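You operate a simulated robot arm through the tools that you are given. There is no shell and no other tool. Be economical: measure what you need, move in short steps, check, and stop when the job is done.

You run a simulated robot arm. Do the job below in one go: nothing can be reset, and whatever is moved stays where it is left.

JOB
Set the valve with the black knob to 2 in the vice.
Fine: valve in the green pan afterwards, vice open.

Only the result counts: the job must be done as asked and must still hold three seconds after the hand-in. Knocking over, shifting, dropping, spilling or breaking anything else fails it.

ROBOT AND FRAMES
A 6-joint arm with a two-finger parallel gripper, fixed in place. Base frame: the origin is at the foot of the arm, x ahead of it, y to its left, z up; the work surface is at about z = 0.824. Readings come in m, degrees, newtons and seconds.
With the tool pointing down near the work surface it reaches from about 0.24 to 0.64 m from the base axis. Its first joint turns from -66.0 to 66.0 degrees. Payload 2.7 kg.
Tool frame: the origin (TCP) lies between the finger pads and is the grasp point; the fingertips stand 0.023 m ahead of it; z points along the fingers, y is the line along which they close. Largest opening 0.094 m; finger width 0.038, thickness 0.01; the body of the gripper, 0.054 by 0.096 m, starts 0.039 m behind the TCP.
Orientation is that of the tool frame in the base frame, as [roll, pitch, yaw] about the fixed x, y, z axes, in that order (R = Rz(yaw) Ry(pitch) Rx(roll)). With the fingers straight down and closing along the base's y, the tool's x points along the base's -x, its y along +y and its z along -z.

CONTROLS
- The arm moves only by the tool servo_tool. Its argument "plan" is one flat list of numbers, 7 for each row, row after row: the gripper command, from -1 (fully open) to 1 (shut), values between in proportion, then the shift along the tool's x, y, z in units of 30 mm (1.0 is 30 mm), then the turn, a rotation vector about the tool's x, y, z in units of 8 degrees (1.0 is 8 degrees). In form: [claw, dx, dy, dz, rx, ry, rz, claw, dx, dy, dz, rx, ry, rz, ...]. A call has 1 to 12 rows; each row shifts and turns the commanded pose from where the row before left it, along the tool's axes as they then stand. A call with a number of a shift or a turn outside -1 to 1 is refused whole. Rows are played at 5 a second. More than 0.05 m and 8.6 degrees between two rows, or a gripper value outside its range, and nothing of the call is played. Where a pose cannot be reached the arm comes as near as it can. A force on the tool above 40 N (or 10 N above the force at the start of the call, whichever is more), or a blocked arm, ends the call early, and 0.2 s more pass. The fingers move at their own pace (about 0.045 m/s each) and stop on an object; they squeeze with about 39 N. The grip force told is the motor's: it shows also when the fingers shut on nothing. Time passes only in rows, and 0.2 s behind the last, so rows that do not move let the fingers close. The reply holds the time, the measured pose of the TCP, the force on the tool along the base axes, the opening and the grip force, in the units named above and with some noise, with the torque about the TCP (base axes, N m) and any sound that the robot's microphone picked up.
- Cameras (640 x 400 px; columns grow to the right, rows downward): "scene" is fixed at [0.0794, -0.4417, 1.3979]; the picture's right is [0.69, -0.72, 0.00], its down [-0.47, -0.45, -0.76] and it looks along [0.55, 0.52, -0.65] (base axes); focal length 283 px, centre (320, 200). "wrist" rides on the gripper at [0.087, 0.016, -0.075] in the tool frame; the picture's right is [-0.18, 0.98, 0.00], its down [-0.58, -0.11, -0.81] and it looks along [-0.79, -0.15, 0.59] (tool axes); focal length 243 px, centre (320, 200). There is no depth. A picture from a camera that has moved, and an enlarged one, comes with that camera's place and axes in the base frame and with its lens.
- snapshot(camera): a new picture of that camera. It takes no simulated time.
- close_up(camera, box): a new picture of the part [left, top, right, bottom] of that camera's present view, enlarged. It takes no simulated time.
- job_done(): hands the job in; it is judged then, once.

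Work in short steps. Places have to be worked out from the pictures, the camera data and where the tool is seen: move nearer, look again, correct. Check each grasp and each placing, and mend what went wrong. You have 120 turns and 64 pictures in all, those below and enlarged ones among them. Open the gripper and draw the arm clear of the work before you hand the job in, unless the task says otherwise; then end with one line.

The tools are called after ">>>" as name(argument=value, ...) on one line, values as JSON. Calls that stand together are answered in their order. servo_tool: Moves the arm, as the interface text tells. Its arguments: {"type":"object","properties":{"plan":{"type":"array","items":{"type":"number"}}},"required":["plan"]} The other tools are called the same way: snapshot (camera) takes a picture; close_up (camera, box) takes an enlarged picture of a part of a camera's view; job_done () hands the job in.

At the start:

```text
clock: 0.0
tool_pos: [0.4294, -0.0164, 1.1871]
tool_rot: [179.9, 0.1, -180.0]
contact_force: [-0.6, 0.2, 0.0]
wrist_torque: [-0.01, -0.01, 0.01]
gripper_width: 0.094
grasp_force: 0.1
```

scene: 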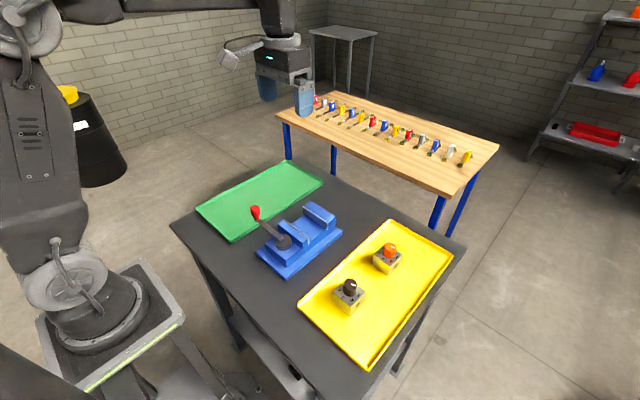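
wrist: 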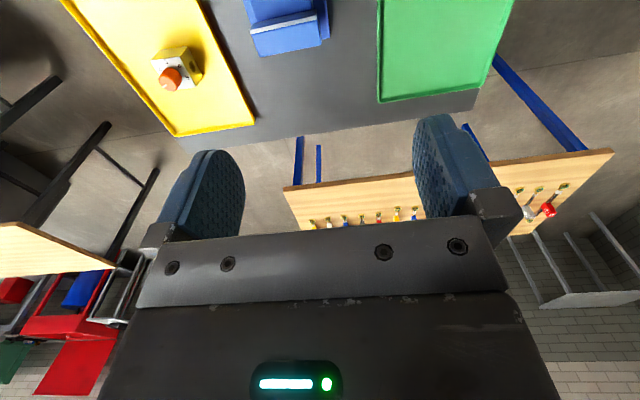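

I look closer at the valves and the vice first.

>>> close_up(camera="scene", box=[310, 230, 430, 330])

>>> close_up(camera="scene", box=[230, 180, 360, 290])

```text
4.00 times, centred on (370, 280) of scene
camera zoom: at [0.0794, -0.4417, 1.3979], right [0.69, -0.72, 0.0], down [-0.47, -0.45, -0.76], along [0.55, 0.52, -0.65], focal length 1132 px, centre (120, -120)
```

zoom: 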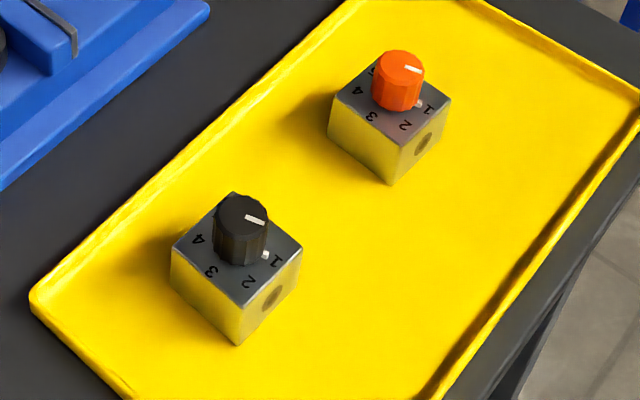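

```text
3.64 times, centred on (295, 235) of scene
camera zoom: at [0.0794, -0.4417, 1.3979], right [0.69, -0.72, 0.0], down [-0.47, -0.45, -0.76], along [0.55, 0.52, -0.65], focal length 1029 px, centre (411, 73)
```

zoom: 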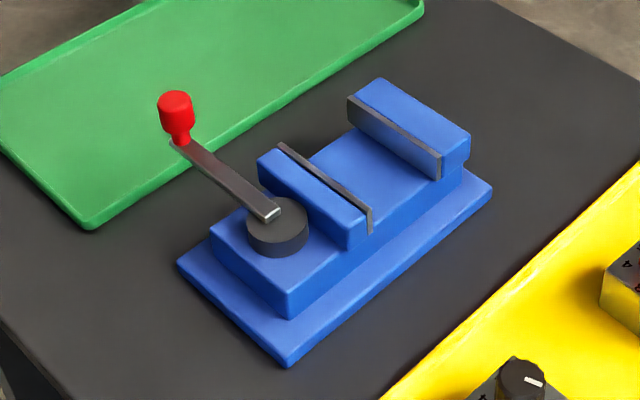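

The black valve is an axis-aligned block about 0.048 m square at roughly (0.358, -0.264), with its top near z 0.864. The vice closes along x, with its lever at the -x end. I move the wrist camera near the valve to read its dial.

>>> servo_tool(plan=[-1, 0.59, -0.917, 0.86, 0, 0, 0, -1, 0.59, -0.917, 0.86, 0, 0, 0, -1, 0.59, -0.917, 0.86, 0, 0, 0, -1, 0.59, -0.917, 0.86, 0, 0, 0, -1, 0.59, -0.917, 0.86, 0, 0, 0, -1, 0.59, -0.917, 0.86, 0, 0, 0, -1, 0.59, -0.917, 0.86, 0, 0, 0, -1, 0.59, -0.917, 0.86, 0, 0, 0, -1, 0.59, -0.917, 0.86, 0, 0, 0, -1, 0, 0, 0, 0, 0, 0])

>>> snapshot(camera="wrist")

```text
clock: 2.2
tool_pos: [0.2734, -0.2647, 0.9543]
tool_rot: [180.0, 0.1, -179.9]
contact_force: [-0.5, -0.7, 0.2]
wrist_torque: [-0.02, -0.01, -0.02]
gripper_width: 0.0939
grasp_force: 0.1
```

```text
59 pictures are left
camera wrist: at [0.1861, -0.2488, 1.0291], right [0.18, 0.98, 0.0], down [0.58, -0.11, 0.81], along [0.79, -0.15, -0.59], focal length 243 px, centre (320, 200)
```

wrist: 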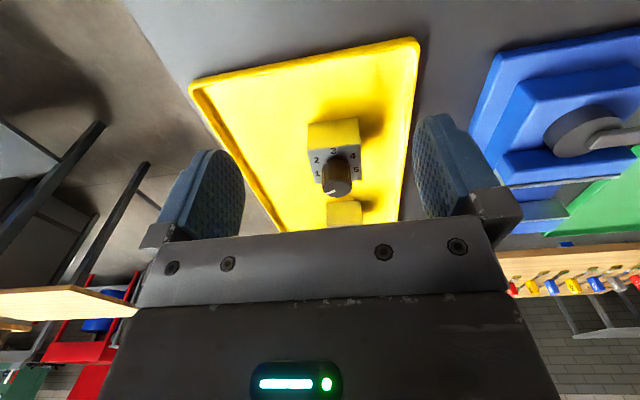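

>>> close_up(camera="wrist", box=[290, 105, 386, 205])

>>> close_up(camera="wrist", box=[440, 30, 640, 230])

```text
4.00 times, centred on (338, 155) of wrist
camera zoom: at [0.1861, -0.2488, 1.0291], right [0.18, 0.98, 0.0], down [0.58, -0.11, 0.81], along [0.79, -0.15, -0.59], focal length 970 px, centre (248, 380)
```

zoom: 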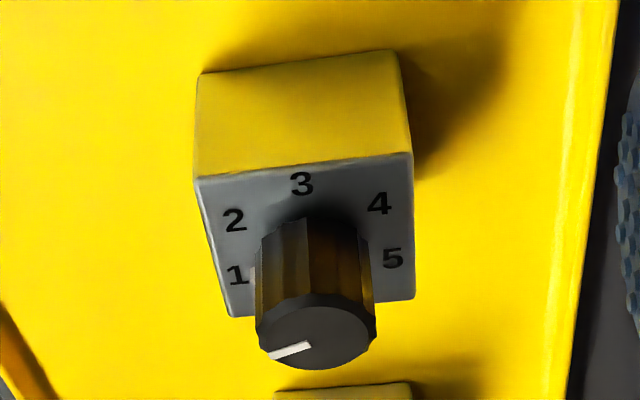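

```text
2.00 times, centred on (540, 130) of wrist
camera zoom: at [0.1861, -0.2488, 1.0291], right [0.18, 0.98, 0.0], down [0.58, -0.11, 0.81], along [0.79, -0.15, -0.59], focal length 485 px, centre (-120, 340)
```

zoom: 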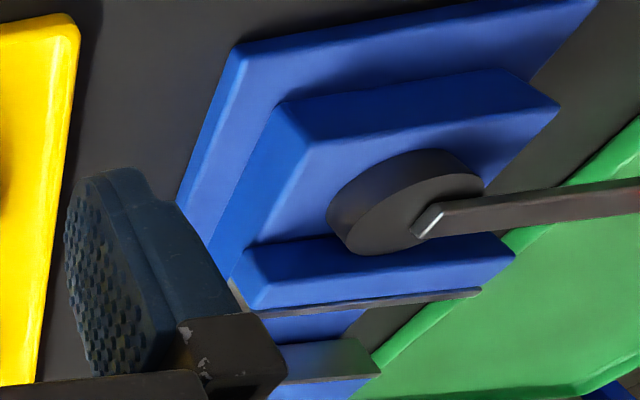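

Dial: 3 faces the arm, 1 is toward -y and +x, 2 is toward -y and -x, and the steps are about 60°. The pointer stands at 1. I move over to view the vice more squarely.

>>> servo_tool(plan=[-1, 0, 0, -1, 0, 0, 0, -1, 0, 0.9, -0.8, 0, 0, 0, -1, 0, 0.9, -0.8, 0, 0, 0, -1, 0, 0.9, -0.6, 0, 0, 0, -1, 0, 0.9, 0, 0, 0, 0, -1, 0, 0.9, 0, 0, 0, 0, -1, 0, 0.9, 0, 0, 0, 0, -1, 0, 0.9, 0, 0, 0, 0, -1, 0, 0, 0, 0, 0, 0])

>>> snapshot(camera="wrist")

```text
clock: 4.2
tool_pos: [0.2704, -0.0757, 1.0526]
tool_rot: [179.9, 0.2, -180.0]
contact_force: [0.2, 0.0, -0.4]
wrist_torque: [0.03, -0.01, 0.0]
gripper_width: 0.0941
grasp_force: 0.1
```

```text
56 pictures are left
camera wrist: at [0.1837, -0.0593, 1.1267], right [0.18, 0.98, 0.0], down [0.58, -0.11, 0.81], along [0.79, -0.15, -0.59], focal length 243 px, centre (320, 200)
```

wrist: 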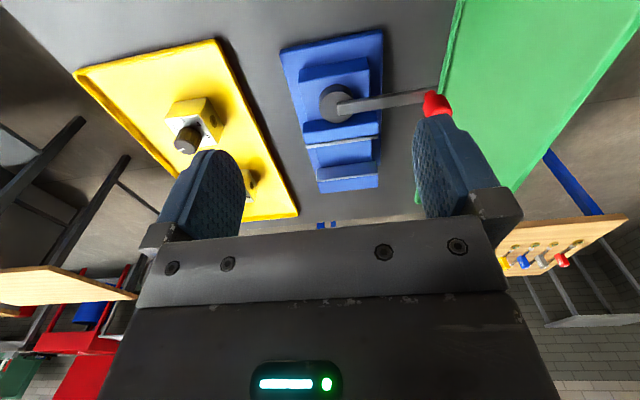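

>>> close_up(camera="wrist", box=[270, 20, 462, 200])

```text
2.22 times, centred on (366, 110) of wrist
camera zoom: at [0.1837, -0.0593, 1.1267], right [0.18, 0.98, 0.0], down [0.58, -0.11, 0.81], along [0.79, -0.15, -0.59], focal length 539 px, centre (218, 400)
```

zoom: 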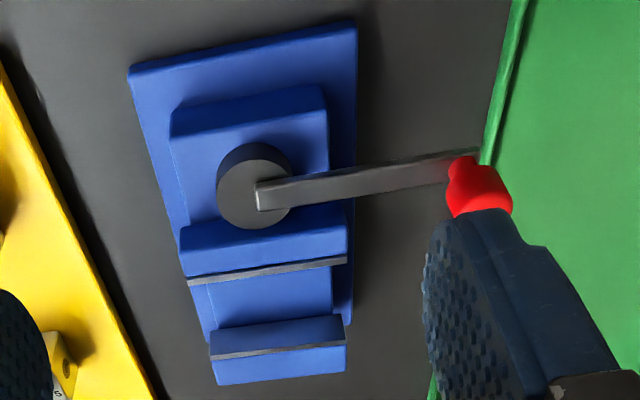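

The vice mouth runs from about x 0.390 to 0.454, centred on y ≈ -0.069, with its floor near z 0.865. I go above the black valve at (0.357, -0.265), still clear of the knob, and check.

>>> servo_tool(plan=[-1, -0.413, -0.901, 0.25, 0, 0, 0, -1, -0.413, -0.901, 0.25, 0, 0, 0, -1, -0.413, -0.901, 0.25, 0, 0, 0, -1, -0.413, -0.901, 0.25, 0, 0, 0, -1, -0.413, -0.901, 0.25, 0, 0, 0, -1, -0.413, -0.901, 0.25, 0, 0, 0, -1, -0.413, -0.901, 0.25, 0, 0, 0, -1, 0, 0, 0.9, 0, 0, 0, -1, 0, 0, 0.9, 0, 0, 0, -1, 0, 0, 0, 0, 0, 0])

>>> snapshot(camera="wrist")

>>> close_up(camera="scene", box=[270, 210, 430, 330])

```text
clock: 6.4
tool_pos: [0.3564, -0.2617, 0.9453]
tool_rot: [180.0, 0.1, -179.9]
contact_force: [-0.5, -0.1, -0.3]
wrist_torque: [-0.02, 0.02, -0.01]
gripper_width: 0.0943
grasp_force: 0.0
```

```text
54 pictures are left
camera wrist: at [0.2714, -0.2454, 1.019], right [0.18, 0.98, 0.0], down [0.58, -0.11, 0.81], along [0.79, -0.15, -0.59], focal length 243 px, centre (320, 200)
```

wrist: 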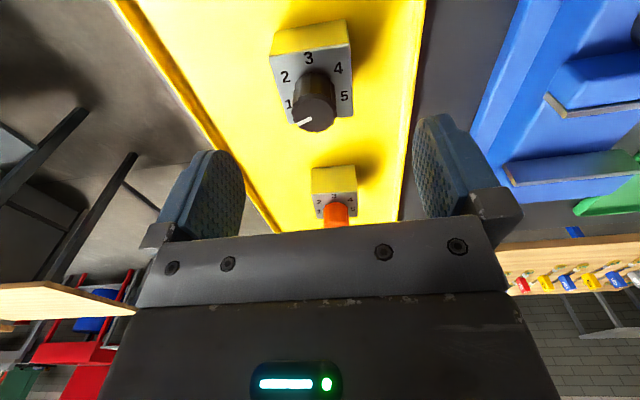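

```text
3.33 times, centred on (350, 270) of scene
camera zoom: at [0.0794, -0.4417, 1.3979], right [0.69, -0.72, 0.0], down [-0.47, -0.45, -0.76], along [0.55, 0.52, -0.65], focal length 943 px, centre (220, -33)
```

zoom: 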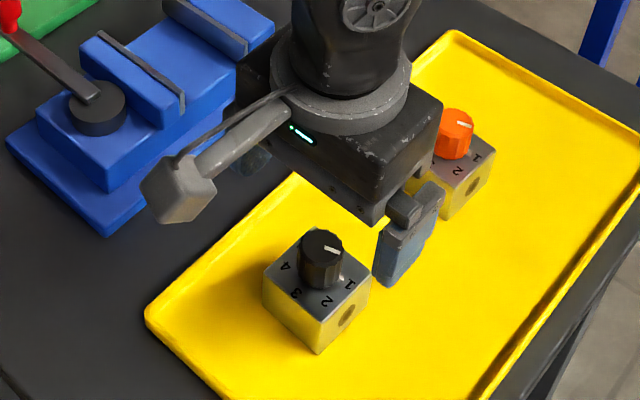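

The estimates agree, with the valve centre at (0.355, -0.264), block top at 0.864 and knob top at about 0.895. I descend to TCP z 0.869.

>>> servo_tool(plan=[-1, 0.03, -0.07, 0.8, 0, 0, 0, -1, 0, 0, 0.8, 0, 0, 0, -1, 0, 0, 0.6, 0, 0, 0, -1, 0, 0, 0.33, 0, 0, 0, -1, 0, 0, 0, 0, 0, 0])

>>> snapshot(camera="wrist")

>>> close_up(camera="scene", box=[270, 210, 430, 330])

```text
clock: 7.6
tool_pos: [0.3575, -0.2656, 0.8682]
tool_rot: [180.0, 0.0, -179.9]
contact_force: [0.5, 0.1, 0.1]
wrist_torque: [0.01, 0.02, 0.03]
gripper_width: 0.0941
grasp_force: 0.0
```

```text
52 pictures are left
camera wrist: at [0.2715, -0.2492, 0.9423], right [0.18, 0.98, 0.0], down [0.58, -0.11, 0.81], along [0.79, -0.15, -0.59], focal length 243 px, centre (320, 200)
```

wrist: 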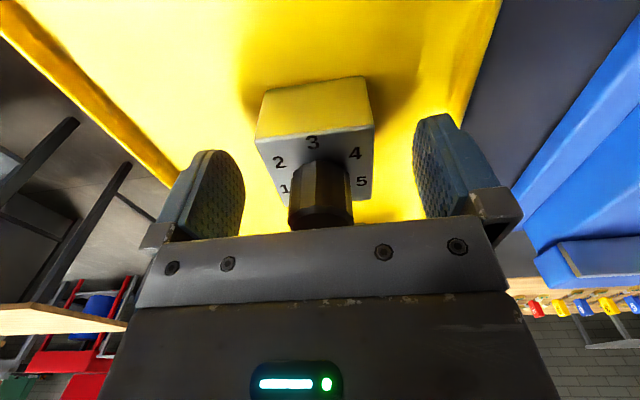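

```text
3.33 times, centred on (350, 270) of scene
camera zoom: at [0.0794, -0.4417, 1.3979], right [0.69, -0.72, 0.0], down [-0.47, -0.45, -0.76], along [0.55, 0.52, -0.65], focal length 943 px, centre (220, -33)
```

zoom: 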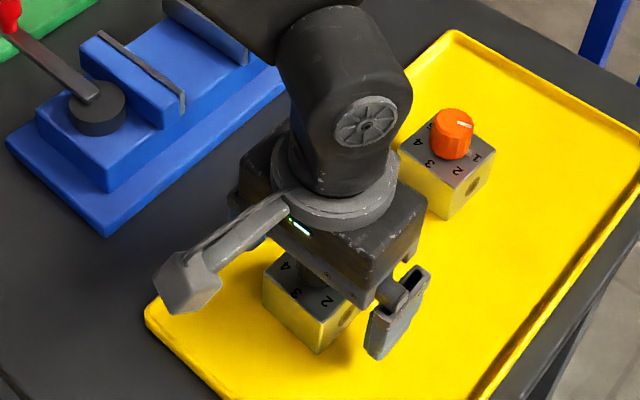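

Well straddled, so I close on the block.

>>> servo_tool(plan=[1, 0, 0, 0, 0, 0, 0, 1, 0, 0, 0, 0, 0, 0, 1, 0, 0, 0, 0, 0, 0, 1, 0, 0, 0, 0, 0, 0, 1, 0, 0, 0, 0, 0, 0, 1, 0, 0, -0.3, 0, 0, 0, 1, 0, 0, -0.7, 0, 0, 0, 1, 0, 0, 0, 0, 0, 0])

>>> snapshot(camera="wrist")

```text
clock: 9.4
tool_pos: [0.3562, -0.266, 0.898]
tool_rot: [179.9, 0.1, -179.9]
contact_force: [0.3, -0.4, -3.2]
wrist_torque: [0.04, 0.01, 0.02]
gripper_width: 0.0496
grasp_force: 39.3
```

```text
50 pictures are left
camera wrist: at [0.2705, -0.2497, 0.9726], right [0.18, 0.98, 0.0], down [0.58, -0.11, 0.81], along [0.79, -0.15, -0.59], focal length 243 px, centre (320, 200)
```

wrist: 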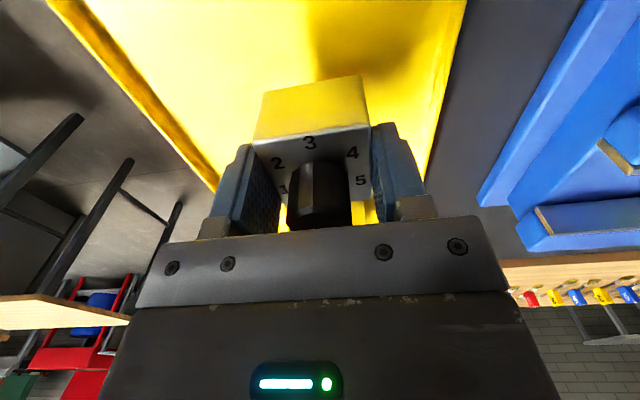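

The valve is held and lifted. I raise it clear and carry it above the vice mouth at (0.423, -0.069).

>>> servo_tool(plan=[1, 0, 0, -1, 0, 0, 0, 1, 0, 0, -1, 0, 0, 0, 1, 0, 0, -1, 0, 0, 0, 1, -0.28, 0.82, 0, 0, 0, 0, 1, -0.28, 0.82, 0, 0, 0, 0, 1, -0.28, 0.82, 0, 0, 0, 0, 1, -0.28, 0.82, 0, 0, 0, 0, 1, -0.28, 0.82, 0, 0, 0, 0, 1, -0.28, 0.82, 0, 0, 0, 0, 1, -0.28, 0.82, 0, 0, 0, 0, 1, -0.28, 0.82, 0, 0, 0, 0, 1, 0, 0, 0, 0, 0, 0])

>>> snapshot(camera="wrist")

>>> close_up(camera="scene", box=[230, 140, 390, 280])

```text
clock: 12.0
tool_pos: [0.4241, -0.0696, 0.9879]
tool_rot: [179.9, 0.1, 180.0]
contact_force: [-0.2, -0.6, -3.1]
wrist_torque: [0.02, -0.01, -0.02]
gripper_width: 0.0499
grasp_force: 38.9
```

```text
49 pictures are left
camera wrist: at [0.338, -0.0527, 1.0626], right [0.18, 0.98, 0.0], down [0.58, -0.11, 0.81], along [0.79, -0.15, -0.59], focal length 243 px, centre (320, 200)
```

wrist: 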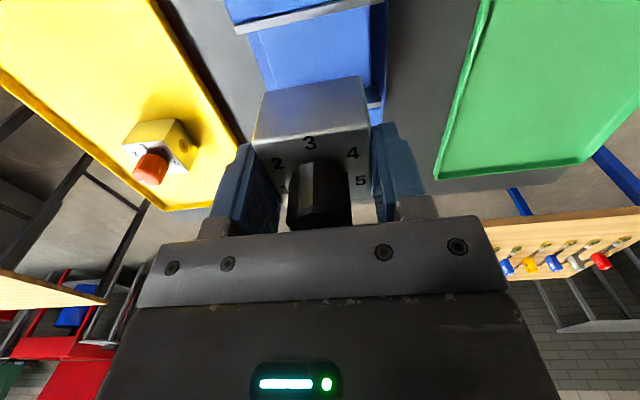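

```text
2.86 times, centred on (310, 210) of scene
camera zoom: at [0.0795, -0.4417, 1.3979], right [0.69, -0.72, 0.0], down [-0.47, -0.45, -0.76], along [0.55, 0.52, -0.65], focal length 808 px, centre (349, 171)
```

zoom: 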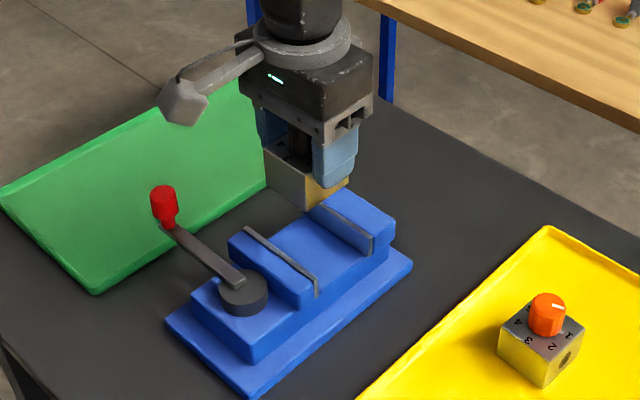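

The alignment is good, with about 8 mm clearance on each side. I lower into the mouth in stages.

>>> servo_tool(plan=[1, 0.05, 0, 0.8, 0, 0, 0, 1, 0, 0, 0.8, 0, 0, 0, 1, 0, 0, 0.6, 0, 0, 0, 1, 0, 0, 0, 0, 0, 0])

>>> close_up(camera="scene", box=[230, 140, 390, 280])

```text
clock: 13.0
tool_pos: [0.4224, -0.0705, 0.921]
tool_rot: [179.9, 0.1, -179.9]
contact_force: [0.8, -0.2, -2.9]
wrist_torque: [0.01, -0.02, -0.03]
gripper_width: 0.0501
grasp_force: 39.3
```

```text
2.86 times, centred on (310, 210) of scene
camera zoom: at [0.0795, -0.4417, 1.3979], right [0.69, -0.72, 0.0], down [-0.47, -0.45, -0.76], along [0.55, 0.52, -0.65], focal length 808 px, centre (349, 171)
```

zoom: 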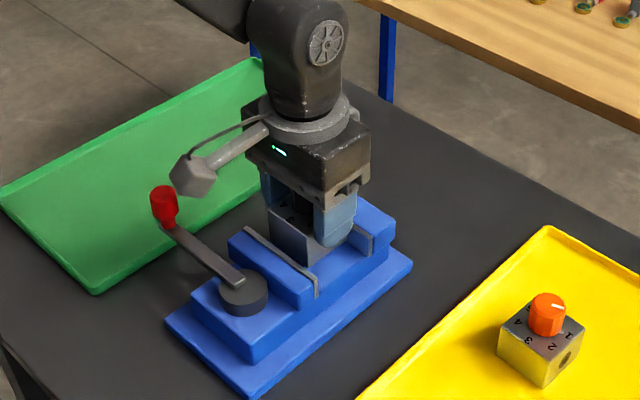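

It's inside the mouth. I lower in fine steps and watch for floor contact.

>>> servo_tool(plan=[1, 0, 0, 0.13, 0, 0, 0, 1, 0, 0, 0.1, 0, 0, 0, 1, 0, 0, 0.1, 0, 0, 0, 1, 0, 0, 0.07, 0, 0, 0, 1, 0, 0, 0, 0, 0, 0])

```text
clock: 14.2
tool_pos: [0.4213, -0.0691, 0.9098]
tool_rot: [179.9, 0.1, 179.9]
contact_force: [-0.4, 0.4, -3.3]
wrist_torque: [-0.03, 0.03, -0.01]
gripper_width: 0.0497
grasp_force: 39.2
```

>>> servo_tool(plan=[1, 0, 0, 0.07, 0, 0, 0, 1, 0, 0, 0.07, 0, 0, 0, 1, 0, 0, 0.05, 0, 0, 0, 1, 0, 0, 0, 0, 0, 0])

>>> close_up(camera="scene", box=[260, 180, 360, 260])

```text
clock: 15.2
tool_pos: [0.4241, -0.0689, 0.9062]
tool_rot: [-180.0, 0.3, -179.9]
contact_force: [-4.2, 1.9, 29.0]
wrist_torque: [0.03, 0.01, -0.03]
gripper_width: 0.0497
grasp_force: 38.9
```

```text
5.00 times, centred on (310, 220) of scene
camera zoom: at [0.0789, -0.4416, 1.398], right [0.69, -0.72, 0.0], down [-0.47, -0.45, -0.76], along [0.55, 0.52, -0.65], focal length 1414 px, centre (370, 100)
```

zoom: 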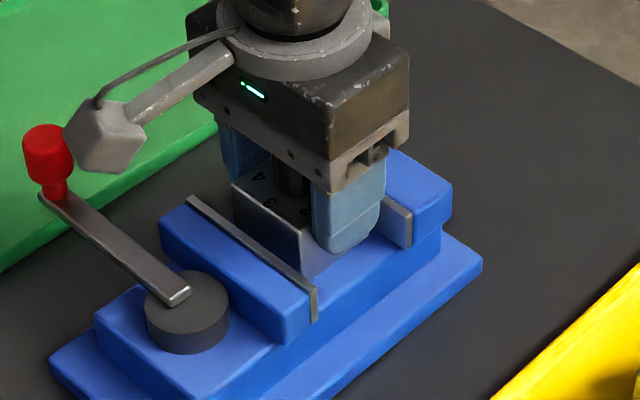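

It has touched the floor (29 N) at about TCP z 0.907. I ease off, release and rise.

>>> servo_tool(plan=[1, 0, 0, -0.06, 0, 0, 0, -1, 0, 0, 0, 0, 0, 0, -1, 0, 0, 0, 0, 0, 0, -1, 0, 0, 0, 0, 0, 0, -1, 0, 0, 0, 0, 0, 0, -1, 0, 0, -0.3, 0, 0, 0, -1, 0, 0, -1, 0, 0, 0, -1, 0, 0, -1, 0, 0, 0, -1, 0, 0, -1, 0, 0, 0, -1, 0, 0, 0, 0, 0, 0])

>>> close_up(camera="scene", box=[230, 160, 360, 270])

>>> snapshot(camera="wrist")

```text
clock: 17.4
tool_pos: [0.4234, -0.0699, 1.0065]
tool_rot: [179.9, 0.1, -179.8]
contact_force: [0.7, 0.2, -0.5]
wrist_torque: [0.0, 0.02, -0.02]
gripper_width: 0.0939
grasp_force: 0.0
```

```text
3.64 times, centred on (295, 215) of scene
camera zoom: at [0.0794, -0.4417, 1.3979], right [0.69, -0.72, 0.0], down [-0.47, -0.45, -0.76], along [0.55, 0.52, -0.65], focal length 1029 px, centre (411, 146)
```

zoom: 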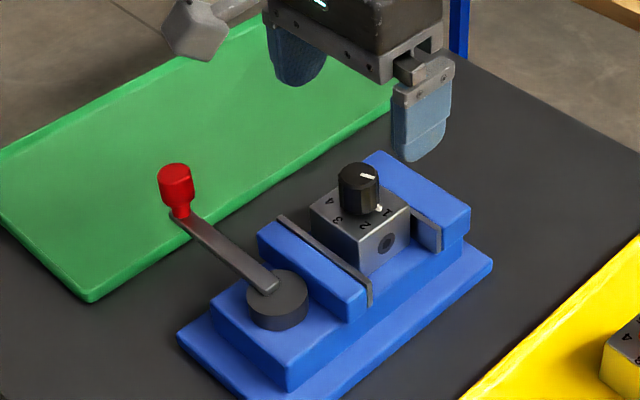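

```text
44 pictures are left
camera wrist: at [0.3381, -0.0527, 1.0805], right [0.18, 0.98, 0.0], down [0.58, -0.11, 0.81], along [0.79, -0.15, -0.59], focal length 243 px, centre (320, 200)
```

wrist: 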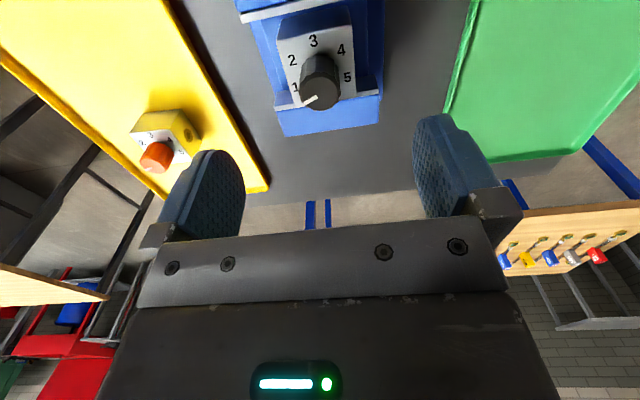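

The valve is seated between the jaws. The lever handle is at about (0.342, 0.027), z 0.905–0.933, and its pivot at (0.343, -0.069). I turn the tool 90° so the fingers close tangentially across the handle.

>>> servo_tool(plan=[-1, 0, 0, -0.3, 0, 0, 0.9375, -1, 0, 0, 0, 0, 0, 0.9375, -1, 0, 0, 0, 0, 0, 0.9375, -1, 0, 0, 0, 0, 0, 0.9375, -1, 0, 0, 0, 0, 0, 0.9375, -1, 0, 0, 0, 0, 0, 0.9375, -1, 0, 0, 0, 0, 0, 0.9375, -1, 0, 0, 0, 0, 0, 0.9375, -1, 0, 0, 0, 0, 0, 0.9375, -1, 0, 0, 0, 0, 0, 0.9375, -1, 0, 0, 0, 0, 0, 0.9375, -1, 0, 0, 0, 0, 0, 0.9375])

```text
clock: 20.0
tool_pos: [0.4223, -0.0673, 1.0137]
tool_rot: [179.8, 0.0, 89.9]
contact_force: [0.4, -0.1, -0.5]
wrist_torque: [0.01, -0.01, 0.0]
gripper_width: 0.0939
grasp_force: 0.1
```

>>> servo_tool(plan=[-1, 0.78, -0.67, 0.28, 0, 0, 0, -1, 0.78, -0.67, 0.28, 0, 0, 0, -1, 0.78, -0.67, 0.28, 0, 0, 0, -1, 0.78, -0.67, 0.28, 0, 0, 0, -1, 0, 0, 0, 0, 0, 0])

>>> snapshot(camera="wrist")

>>> close_up(camera="scene", box=[210, 150, 340, 260])

```text
clock: 21.2
tool_pos: [0.3437, 0.0246, 0.9812]
tool_rot: [180.0, -0.1, 90.0]
contact_force: [0.2, -0.2, 0.2]
wrist_torque: [0.0, -0.01, 0.0]
gripper_width: 0.0942
grasp_force: 0.0
```

```text
43 pictures are left
camera wrist: at [0.3596, 0.1106, 1.056], right [0.98, -0.18, 0.0], down [-0.11, -0.58, 0.81], along [-0.15, -0.79, -0.59], focal length 243 px, centre (320, 200)
```

wrist: 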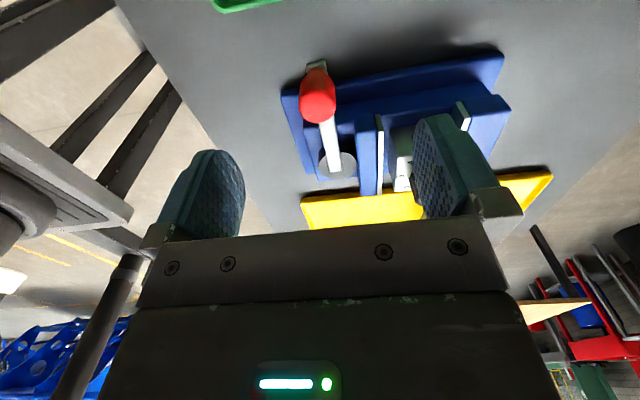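

```text
3.64 times, centred on (275, 205) of scene
camera zoom: at [0.0794, -0.4417, 1.3979], right [0.69, -0.72, 0.0], down [-0.47, -0.45, -0.76], along [0.55, 0.52, -0.65], focal length 1029 px, centre (484, 182)
```

zoom: 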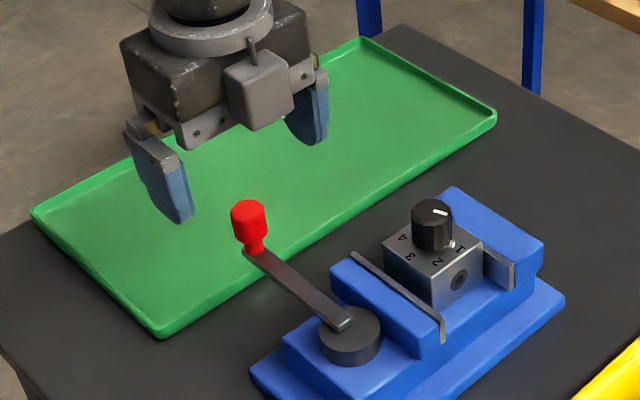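

The handle is centred between the fingers at about (0.343, 0.029). I descend and close on it.

>>> servo_tool(plan=[-1, 0.15, 0, 0.7, 0, 0, 0, -1, 0, 0, 0.7, 0, 0, 0, -1, 0, 0, 0.57, 0, 0, 0, -1, 0, 0, 0, 0, 0, 0])

>>> snapshot(camera="wrist")

>>> close_up(camera="scene", box=[210, 150, 340, 260])

```text
clock: 22.2
tool_pos: [0.3428, 0.0279, 0.9208]
tool_rot: [179.9, -0.1, 90.1]
contact_force: [-0.2, -1.0, 0.0]
wrist_torque: [0.03, 0.01, -0.02]
gripper_width: 0.094
grasp_force: 0.0
```

```text
41 pictures are left
camera wrist: at [0.3602, 0.1154, 0.9964], right [0.98, -0.18, 0.0], down [-0.11, -0.58, 0.81], along [-0.15, -0.79, -0.59], focal length 243 px, centre (320, 200)
```

wrist: 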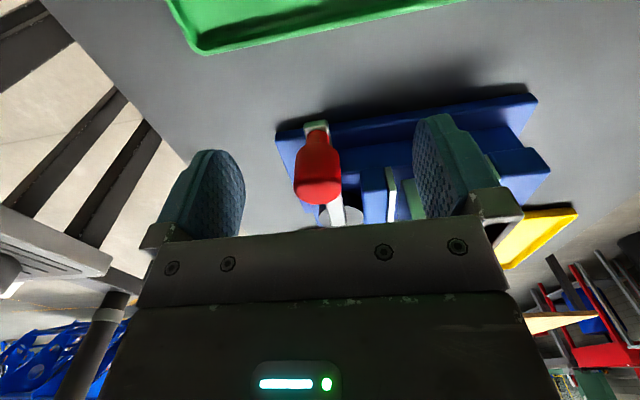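

```text
3.64 times, centred on (275, 205) of scene
camera zoom: at [0.0794, -0.4417, 1.3979], right [0.69, -0.72, 0.0], down [-0.47, -0.45, -0.76], along [0.55, 0.52, -0.65], focal length 1029 px, centre (484, 182)
```

zoom: 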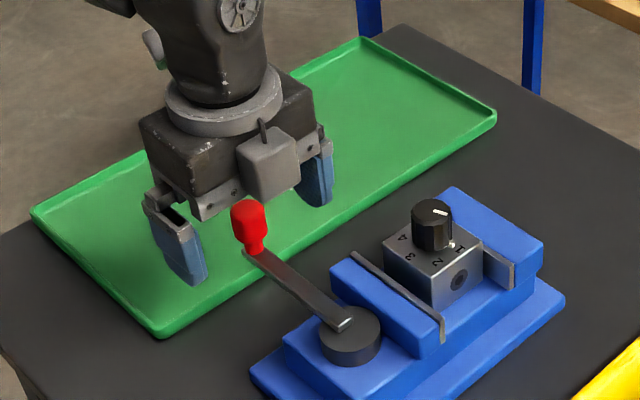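

>>> servo_tool(plan=[1, 0, 0, 0, 0, 0, 0, 1, 0, 0, 0, 0, 0, 0, 1, 0, 0, 0, 0, 0, 0, 1, 0, 0, 0, 0, 0, 0, 1, 0, 0, 0, 0, 0, 0, 1, 0, 0, 0, 0, 0, 0])

```text
clock: 23.6
tool_pos: [0.3421, 0.029, 0.922]
tool_rot: [-179.8, 0.0, 90.1]
contact_force: [-12.8, 1.1, 3.7]
wrist_torque: [-0.13, -0.19, -0.05]
gripper_width: 0.0227
grasp_force: 44.7
```

Gripped at 0.0227 m wide. I test the lever with a 12° swing toward -x, following the arc.

>>> servo_tool(plan=[1, -0.008, -0.228, 0, 0, 0, -0.5, 1, -0.008, -0.228, 0, 0, 0, -0.5, 1, -0.008, -0.228, 0, 0, 0, -0.5, 1, 0, 0, 0, 0, 0, 0])

>>> close_up(camera="scene", box=[210, 150, 340, 260])

```text
clock: 24.6
tool_pos: [0.3224, 0.0269, 0.9221]
tool_rot: [179.8, 0.0, 102.2]
contact_force: [10.2, -17.5, -3.3]
wrist_torque: [-0.58, 0.33, 0.22]
gripper_width: 0.023
grasp_force: 44.7
```

```text
3.64 times, centred on (275, 205) of scene
camera zoom: at [0.0797, -0.4421, 1.3977], right [0.69, -0.72, 0.0], down [-0.47, -0.45, -0.76], along [0.55, 0.52, -0.65], focal length 1029 px, centre (484, 182)
```

zoom: 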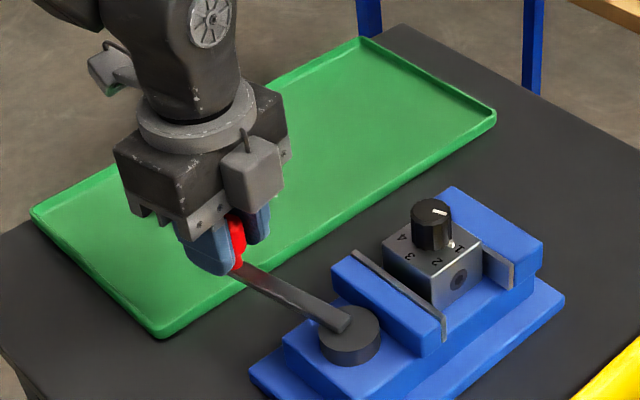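

The lever turns freely and the jaw seems to advance slightly. The radial pull (-17 N) says I'm a bit too far out, so I correct inward and continue.

>>> servo_tool(plan=[1, -0.06, -0.22, 0, 0, 0, -0.5, 1, -0.02, -0.22, 0, 0, 0, -0.5, 1, -0.01, -0.22, 0, 0, 0, -0.5, 1, -0.01, -0.22, 0, 0, 0, -0.5, 1, 0, 0, 0, 0, 0, 0])

>>> close_up(camera="scene", box=[210, 150, 340, 260])

```text
clock: 25.8
tool_pos: [0.2967, 0.0168, 0.9217]
tool_rot: [179.9, 0.1, 118.0]
contact_force: [-12.1, 32.3, 15.3]
wrist_torque: [0.08, 0.46, 0.01]
gripper_width: 0.0226
grasp_force: 44.3
```

```text
3.64 times, centred on (275, 205) of scene
camera zoom: at [0.079, -0.4408, 1.3982], right [0.69, -0.72, 0.0], down [-0.47, -0.45, -0.76], along [0.55, 0.52, -0.65], focal length 1029 px, centre (484, 182)
```

zoom: 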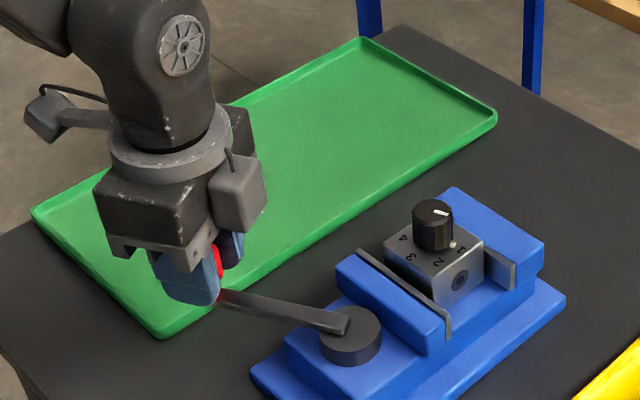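

The jaw is advancing, so this is the closing direction. I overcorrected inward; true radius is about 0.0978. I fix that and continue.

>>> servo_tool(plan=[1, 0.02, -0.23, 0, 0, 0, -0.5, 1, 0.0, -0.23, 0, 0, 0, -0.5, 1, -0.008, -0.228, 0, 0, 0, -0.5, 1, -0.008, -0.228, 0, 0, 0, -0.5, 1, 0, 0, 0, 0, 0, 0])

>>> close_up(camera="scene", box=[210, 150, 340, 260])

```text
clock: 27.0
tool_pos: [0.2738, 0.0008, 0.9213]
tool_rot: [-180.0, -0.1, 134.0]
contact_force: [-12.6, 14.8, 22.1]
wrist_torque: [-0.04, 0.51, -0.03]
gripper_width: 0.0227
grasp_force: 45.1
```

```text
3.64 times, centred on (275, 205) of scene
camera zoom: at [0.0789, -0.4413, 1.398], right [0.69, -0.72, 0.0], down [-0.47, -0.45, -0.76], along [0.55, 0.52, -0.65], focal length 1029 px, centre (484, 182)
```

zoom: 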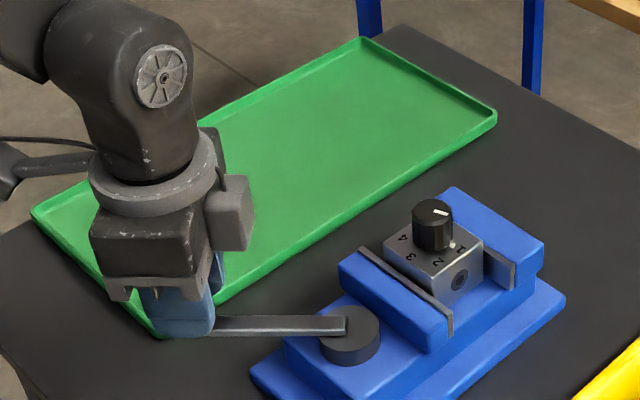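

The jaw is close to the block. I continue while relieving the small vertical and radial load.

>>> servo_tool(plan=[1, 0.01, -0.23, -0.03, 0, 0, -0.5, 1, 0.0, -0.23, 0, 0, 0, -0.5, 1, -0.008, -0.228, 0, 0, 0, -0.5, 1, 0, 0, 0, 0, 0, 0])

>>> close_up(camera="scene", box=[210, 150, 340, 260])

```text
clock: 28.0
tool_pos: [0.2616, -0.015, 0.9219]
tool_rot: [179.7, 0.0, 146.1]
contact_force: [8.2, -2.2, -36.1]
wrist_torque: [-0.45, 0.11, 0.05]
gripper_width: 0.0232
grasp_force: 44.7
```

```text
3.64 times, centred on (275, 205) of scene
camera zoom: at [0.0799, -0.4418, 1.3978], right [0.69, -0.72, 0.0], down [-0.47, -0.45, -0.76], along [0.55, 0.52, -0.65], focal length 1029 px, centre (484, 182)
```

zoom: 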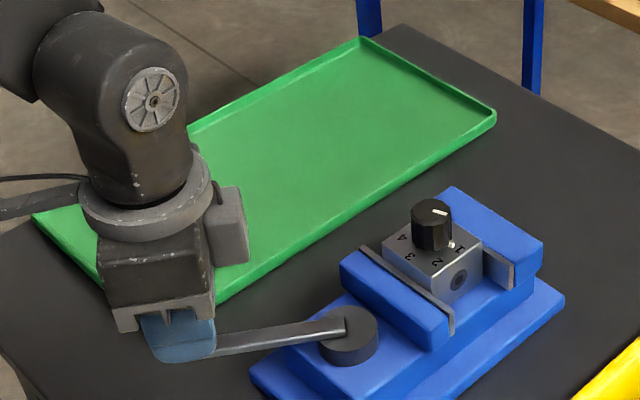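

>>> servo_tool(plan=[1, -0.005, -0.228, 0.018, 0, 0, -0.5, 1, -0.008, -0.228, 0, 0, 0, -0.5, 1, -0.008, -0.228, 0, 0, 0, -0.5, 1, 0, 0, 0, 0, 0, 0])

>>> close_up(camera="scene", box=[210, 150, 340, 260])

```text
clock: 29.0
tool_pos: [0.2518, -0.033, 0.9222]
tool_rot: [179.9, 0.1, 158.1]
contact_force: [-5.5, 6.6, 18.4]
wrist_torque: [0.03, 1.07, 0.2]
gripper_width: 0.0225
grasp_force: 45.5
```

```text
3.64 times, centred on (275, 205) of scene
camera zoom: at [0.0791, -0.4415, 1.398], right [0.69, -0.72, 0.0], down [-0.47, -0.45, -0.76], along [0.55, 0.52, -0.65], focal length 1029 px, centre (484, 182)
```

zoom: 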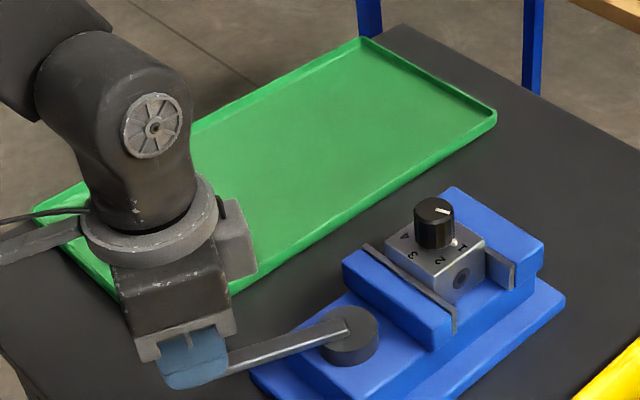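

The block has just begun to shift toward the fixed jaw. I continue.

>>> servo_tool(plan=[1, -0.004, -0.228, -0.008, 0, 0, -0.5, 1, -0.008, -0.228, 0, 0, 0, -0.5, 1, -0.008, -0.228, 0, 0, 0, -0.5, 1, 0, 0, 0, 0, 0, 0])

>>> close_up(camera="scene", box=[230, 160, 360, 270])

```text
clock: 30.0
tool_pos: [0.2456, -0.0502, 0.9218]
tool_rot: [179.8, 0.4, 170.1]
contact_force: [4.8, 25.1, 12.8]
wrist_torque: [0.15, 0.37, 0.04]
gripper_width: 0.023
grasp_force: 44.8
```

```text
3.64 times, centred on (295, 215) of scene
camera zoom: at [0.0794, -0.441, 1.3981], right [0.69, -0.72, 0.0], down [-0.47, -0.45, -0.76], along [0.55, 0.52, -0.65], focal length 1029 px, centre (411, 146)
```

zoom: 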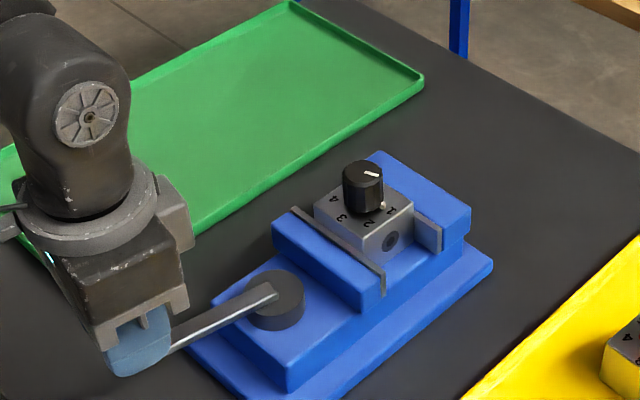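

Tangential resistance (25 N) suggests the block is starting to be squeezed. I continue in smaller steps.

>>> servo_tool(plan=[1, -0.008, -0.228, -0.008, 0, 0, -0.5, 1, -0.008, -0.228, 0, 0, 0, -0.5, 1, 0, 0, 0, 0, 0, 0])

```text
clock: 30.4
tool_pos: [0.2457, -0.0543, 0.9231]
tool_rot: [179.7, 0.4, 173.2]
contact_force: [5.3, 33.8, -2.1]
wrist_torque: [-0.12, 0.57, -0.18]
gripper_width: 0.023
grasp_force: 44.9
stopped in row 2: the force on the tool passed its limit at 45 N (the readings are from after the stop); the commanded pose is now the measured one
```

>>> servo_tool(plan=[1, -0.002, -0.06, 0, 0, 0, -0.13, 1, -0.002, -0.06, 0, 0, 0, -0.13, 1, -0.002, -0.06, 0, 0, 0, -0.13, 1, 0, 0, 0, 0, 0, 0])

>>> close_up(camera="scene", box=[260, 180, 360, 260])

```text
clock: 30.8
tool_pos: [0.2461, -0.054, 0.9224]
tool_rot: [179.6, 0.2, 173.9]
contact_force: [4.3, 33.6, -2.1]
wrist_torque: [-0.23, 0.53, -0.22]
gripper_width: 0.0226
grasp_force: 45.2
stopped in row 1: the force on the tool passed its limit at 46 N (the readings are from after the stop); the commanded pose is now the measured one
```

```text
5.00 times, centred on (310, 220) of scene
camera zoom: at [0.0795, -0.4408, 1.3982], right [0.69, -0.72, 0.0], down [-0.47, -0.45, -0.76], along [0.55, 0.52, -0.66], focal length 1414 px, centre (370, 100)
```

zoom: 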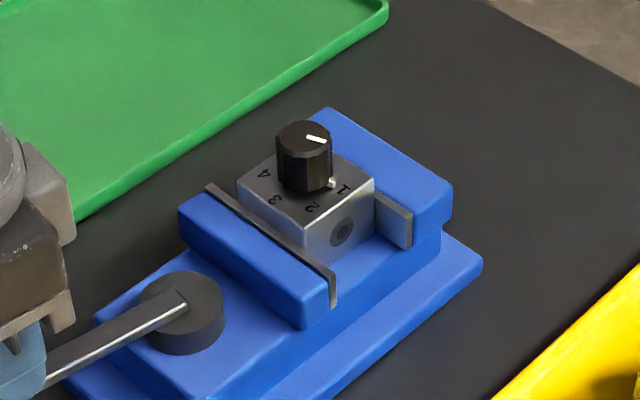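

The block is clamped between both plates and the lever is at its hard stop. I release the handle and rise.

>>> servo_tool(plan=[-1, 0, 0, 0, 0, 0, 0, -1, 0, 0, 0, 0, 0, 0, -1, 0, 0, 0, 0, 0, 0, -1, 0, 0, 0, 0, 0, 0, -1, 0, 0, -0.7, 0, 0, 0, -1, 0, 0, -1, 0, 0, 0, -1, 0, 0, -1, 0, 0, 0, -1, 0, 0, 0, 0, 0, 0])

>>> close_up(camera="scene", box=[210, 160, 370, 280])

>>> snapshot(camera="wrist")

```text
clock: 32.6
tool_pos: [0.246, -0.0579, 1.0027]
tool_rot: [179.7, 0.4, 174.0]
contact_force: [-0.3, 0.6, 0.1]
wrist_torque: [-0.02, -0.01, 0.0]
gripper_width: 0.0936
grasp_force: 0.0
```

```text
3.33 times, centred on (290, 220) of scene
camera zoom: at [0.0794, -0.4417, 1.3979], right [0.69, -0.72, 0.0], down [-0.47, -0.45, -0.76], along [0.55, 0.52, -0.65], focal length 943 px, centre (420, 133)
```

zoom: 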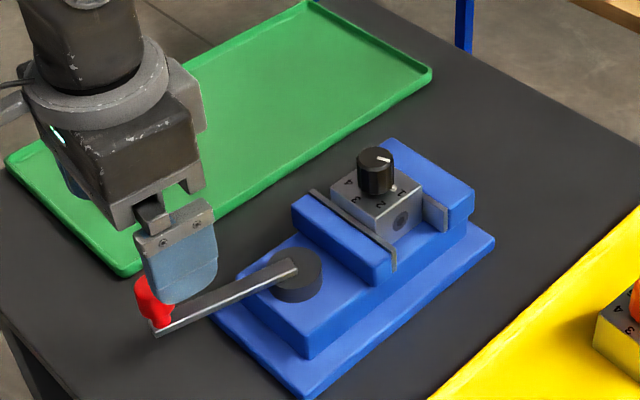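

```text
31 pictures are left
camera wrist: at [0.1614, -0.0323, 1.0764], right [0.29, 0.96, 0.01], down [0.56, -0.17, 0.81], along [0.78, -0.23, -0.59], focal length 243 px, centre (320, 200)
```

wrist: 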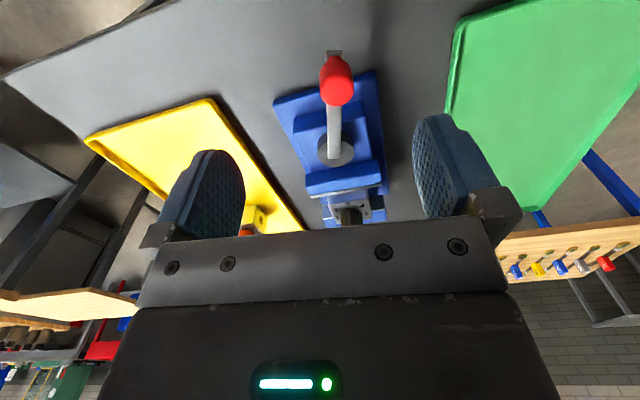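

The lever stays put and the vice is clamped. I move forward to view the knob with the wrist camera.

>>> servo_tool(plan=[-1, 0, 0, 0, 0, -0.05, -0.75, -1, -0.9, -0.09, 0, 0, 0, 0, -1, -0.9, -0.09, 0, 0, 0, 0, -1, -0.9, -0.09, 0, 0, 0, 0, -1, -0.9, -0.09, 0, 0, 0, 0, -1, -0.9, 0, 0, 0, 0, 0, -1, 0, 0, 0, 0, 0, 0])

>>> snapshot(camera="wrist")

>>> close_up(camera="wrist", box=[260, 70, 400, 200])

```text
clock: 34.2
tool_pos: [0.3781, -0.0667, 1.0069]
tool_rot: [179.8, 0.7, -180.0]
contact_force: [-1.2, 0.5, -1.2]
wrist_torque: [0.0, 0.01, 0.01]
gripper_width: 0.0941
grasp_force: 0.1
```

```text
30 pictures are left
camera wrist: at [0.2925, -0.0508, 1.0801], right [0.18, 0.98, 0.01], down [0.57, -0.11, 0.81], along [0.8, -0.15, -0.58], focal length 243 px, centre (320, 200)
```

wrist: 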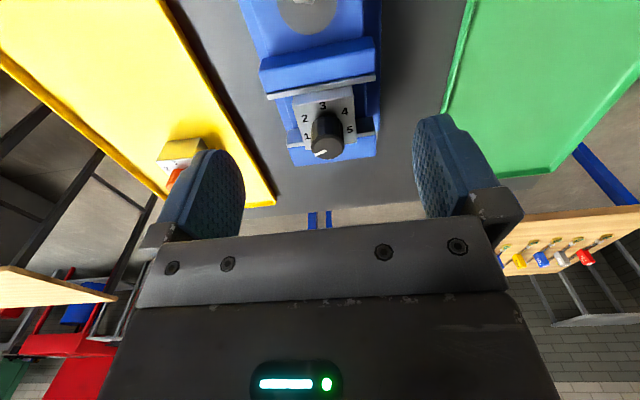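

```text
3.08 times, centred on (330, 135) of wrist
camera zoom: at [0.2925, -0.0508, 1.0801], right [0.18, 0.98, 0.01], down [0.57, -0.11, 0.81], along [0.8, -0.15, -0.58], focal length 746 px, centre (289, 400)
```

zoom: 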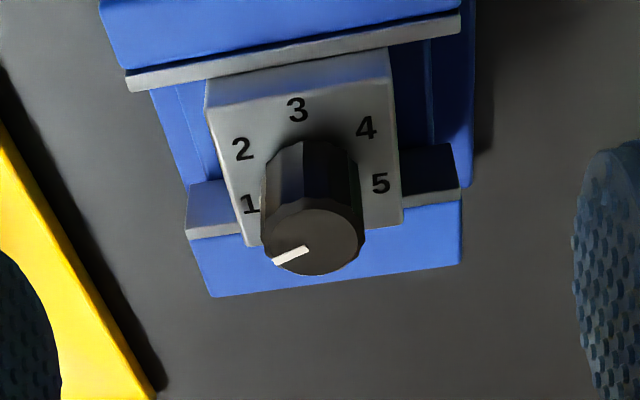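

The knob axis is at (0.427, -0.0695), with its top near 0.932 and block top near 0.902. I go over it and descend to TCP z 0.929.

>>> servo_tool(plan=[-1, -0.82, -0.045, 0, 0, 0.08, 0, -1, -0.82, -0.045, 0, 0, 0, 0, -1, 0, 0, 0.9, 0, 0, 0, -1, 0, 0, 0.9, 0, 0, 0, -1, 0, 0, 0.7, 0, 0, 0, -1, 0, 0, 0, 0, 0, 0])

>>> snapshot(camera="wrist")

>>> close_up(camera="scene", box=[250, 160, 380, 260])

```text
clock: 35.6
tool_pos: [0.4309, -0.0686, 0.9299]
tool_rot: [179.9, 0.1, 179.9]
contact_force: [0.0, 0.3, 0.3]
wrist_torque: [0.0, 0.0, 0.0]
gripper_width: 0.0941
grasp_force: 0.0
```

```text
28 pictures are left
camera wrist: at [0.3447, -0.0531, 1.0046], right [0.18, 0.98, 0.0], down [0.58, -0.11, 0.81], along [0.79, -0.15, -0.59], focal length 243 px, centre (320, 200)
```

wrist: 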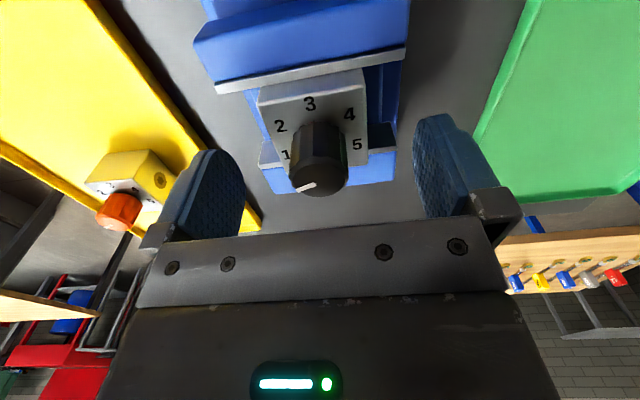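

```text
4.00 times, centred on (315, 210) of scene
camera zoom: at [0.0794, -0.4417, 1.3979], right [0.69, -0.72, 0.0], down [-0.47, -0.45, -0.76], along [0.55, 0.52, -0.65], focal length 1132 px, centre (340, 160)
```

zoom: 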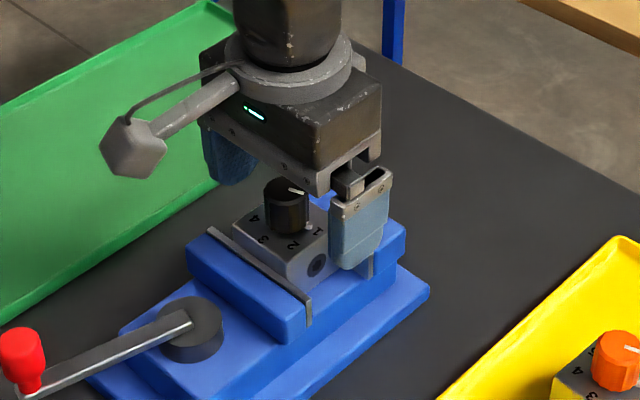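

The knob's x is about 0.426, so I move back 4.5 mm and close on it.

>>> servo_tool(plan=[-1, 0.15, 0, 0, 0, 0, 0, 1, 0, 0, 0, 0, 0, 0, 1, 0, 0, 0, 0, 0, 0, 1, 0, 0, 0, 0, 0, 0, 1, 0, 0, 0, 0, 0, 0, 1, 0, 0, 0, 0, 0, 0, 1, 0, 0, 0, 0, 0, 0])

>>> snapshot(camera="wrist")

```text
clock: 37.2
tool_pos: [0.4246, -0.0683, 0.9296]
tool_rot: [179.7, 0.1, 180.0]
contact_force: [-2.0, 10.1, 0.8]
wrist_torque: [-0.33, 0.0, 0.01]
gripper_width: 0.027
grasp_force: 38.6
```

```text
26 pictures are left
camera wrist: at [0.3396, -0.0527, 1.0047], right [0.18, 0.98, 0.0], down [0.58, -0.11, 0.81], along [0.79, -0.15, -0.59], focal length 243 px, centre (320, 200)
```

wrist: 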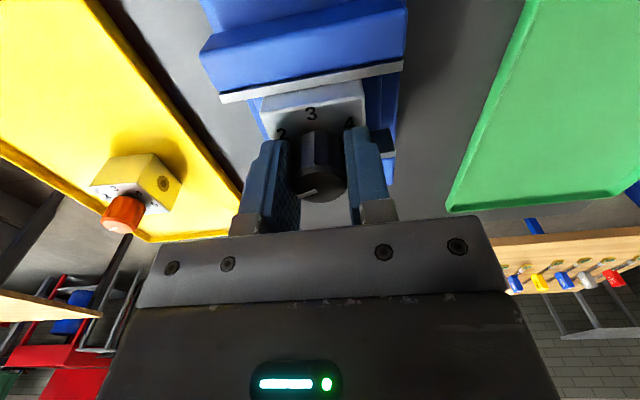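

The knob is gripped at 0.027 m. I turn it 32° clockwise first and check.

>>> servo_tool(plan=[1, 0, 0, 0, 0, 0, 0.5, 1, 0, 0, 0, 0, 0, 0.75, 1, 0, 0, 0, 0, 0, 0.75, 1, 0, 0, 0, 0, 0, 1, 1, 0, 0, 0, 0, 0, 1, 1, 0, 0, 0, 0, 0, 0])

>>> snapshot(camera="wrist")

```text
clock: 38.6
tool_pos: [0.4255, -0.0687, 0.9302]
tool_rot: [179.7, 0.0, 147.7]
contact_force: [0.9, 14.1, 4.7]
wrist_torque: [0.55, -0.1, -0.02]
gripper_width: 0.0264
grasp_force: 39.1
```

```text
25 pictures are left
camera wrist: at [0.3614, -0.0097, 1.005], right [0.68, 0.73, 0.0], down [0.43, -0.41, 0.81], along [0.59, -0.55, -0.59], focal length 243 px, centre (320, 200)
```

wrist: 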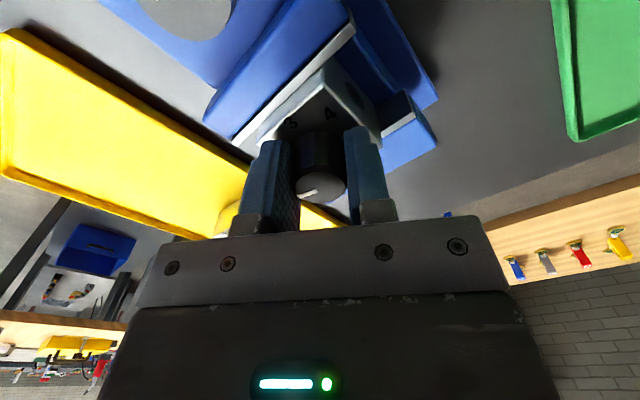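

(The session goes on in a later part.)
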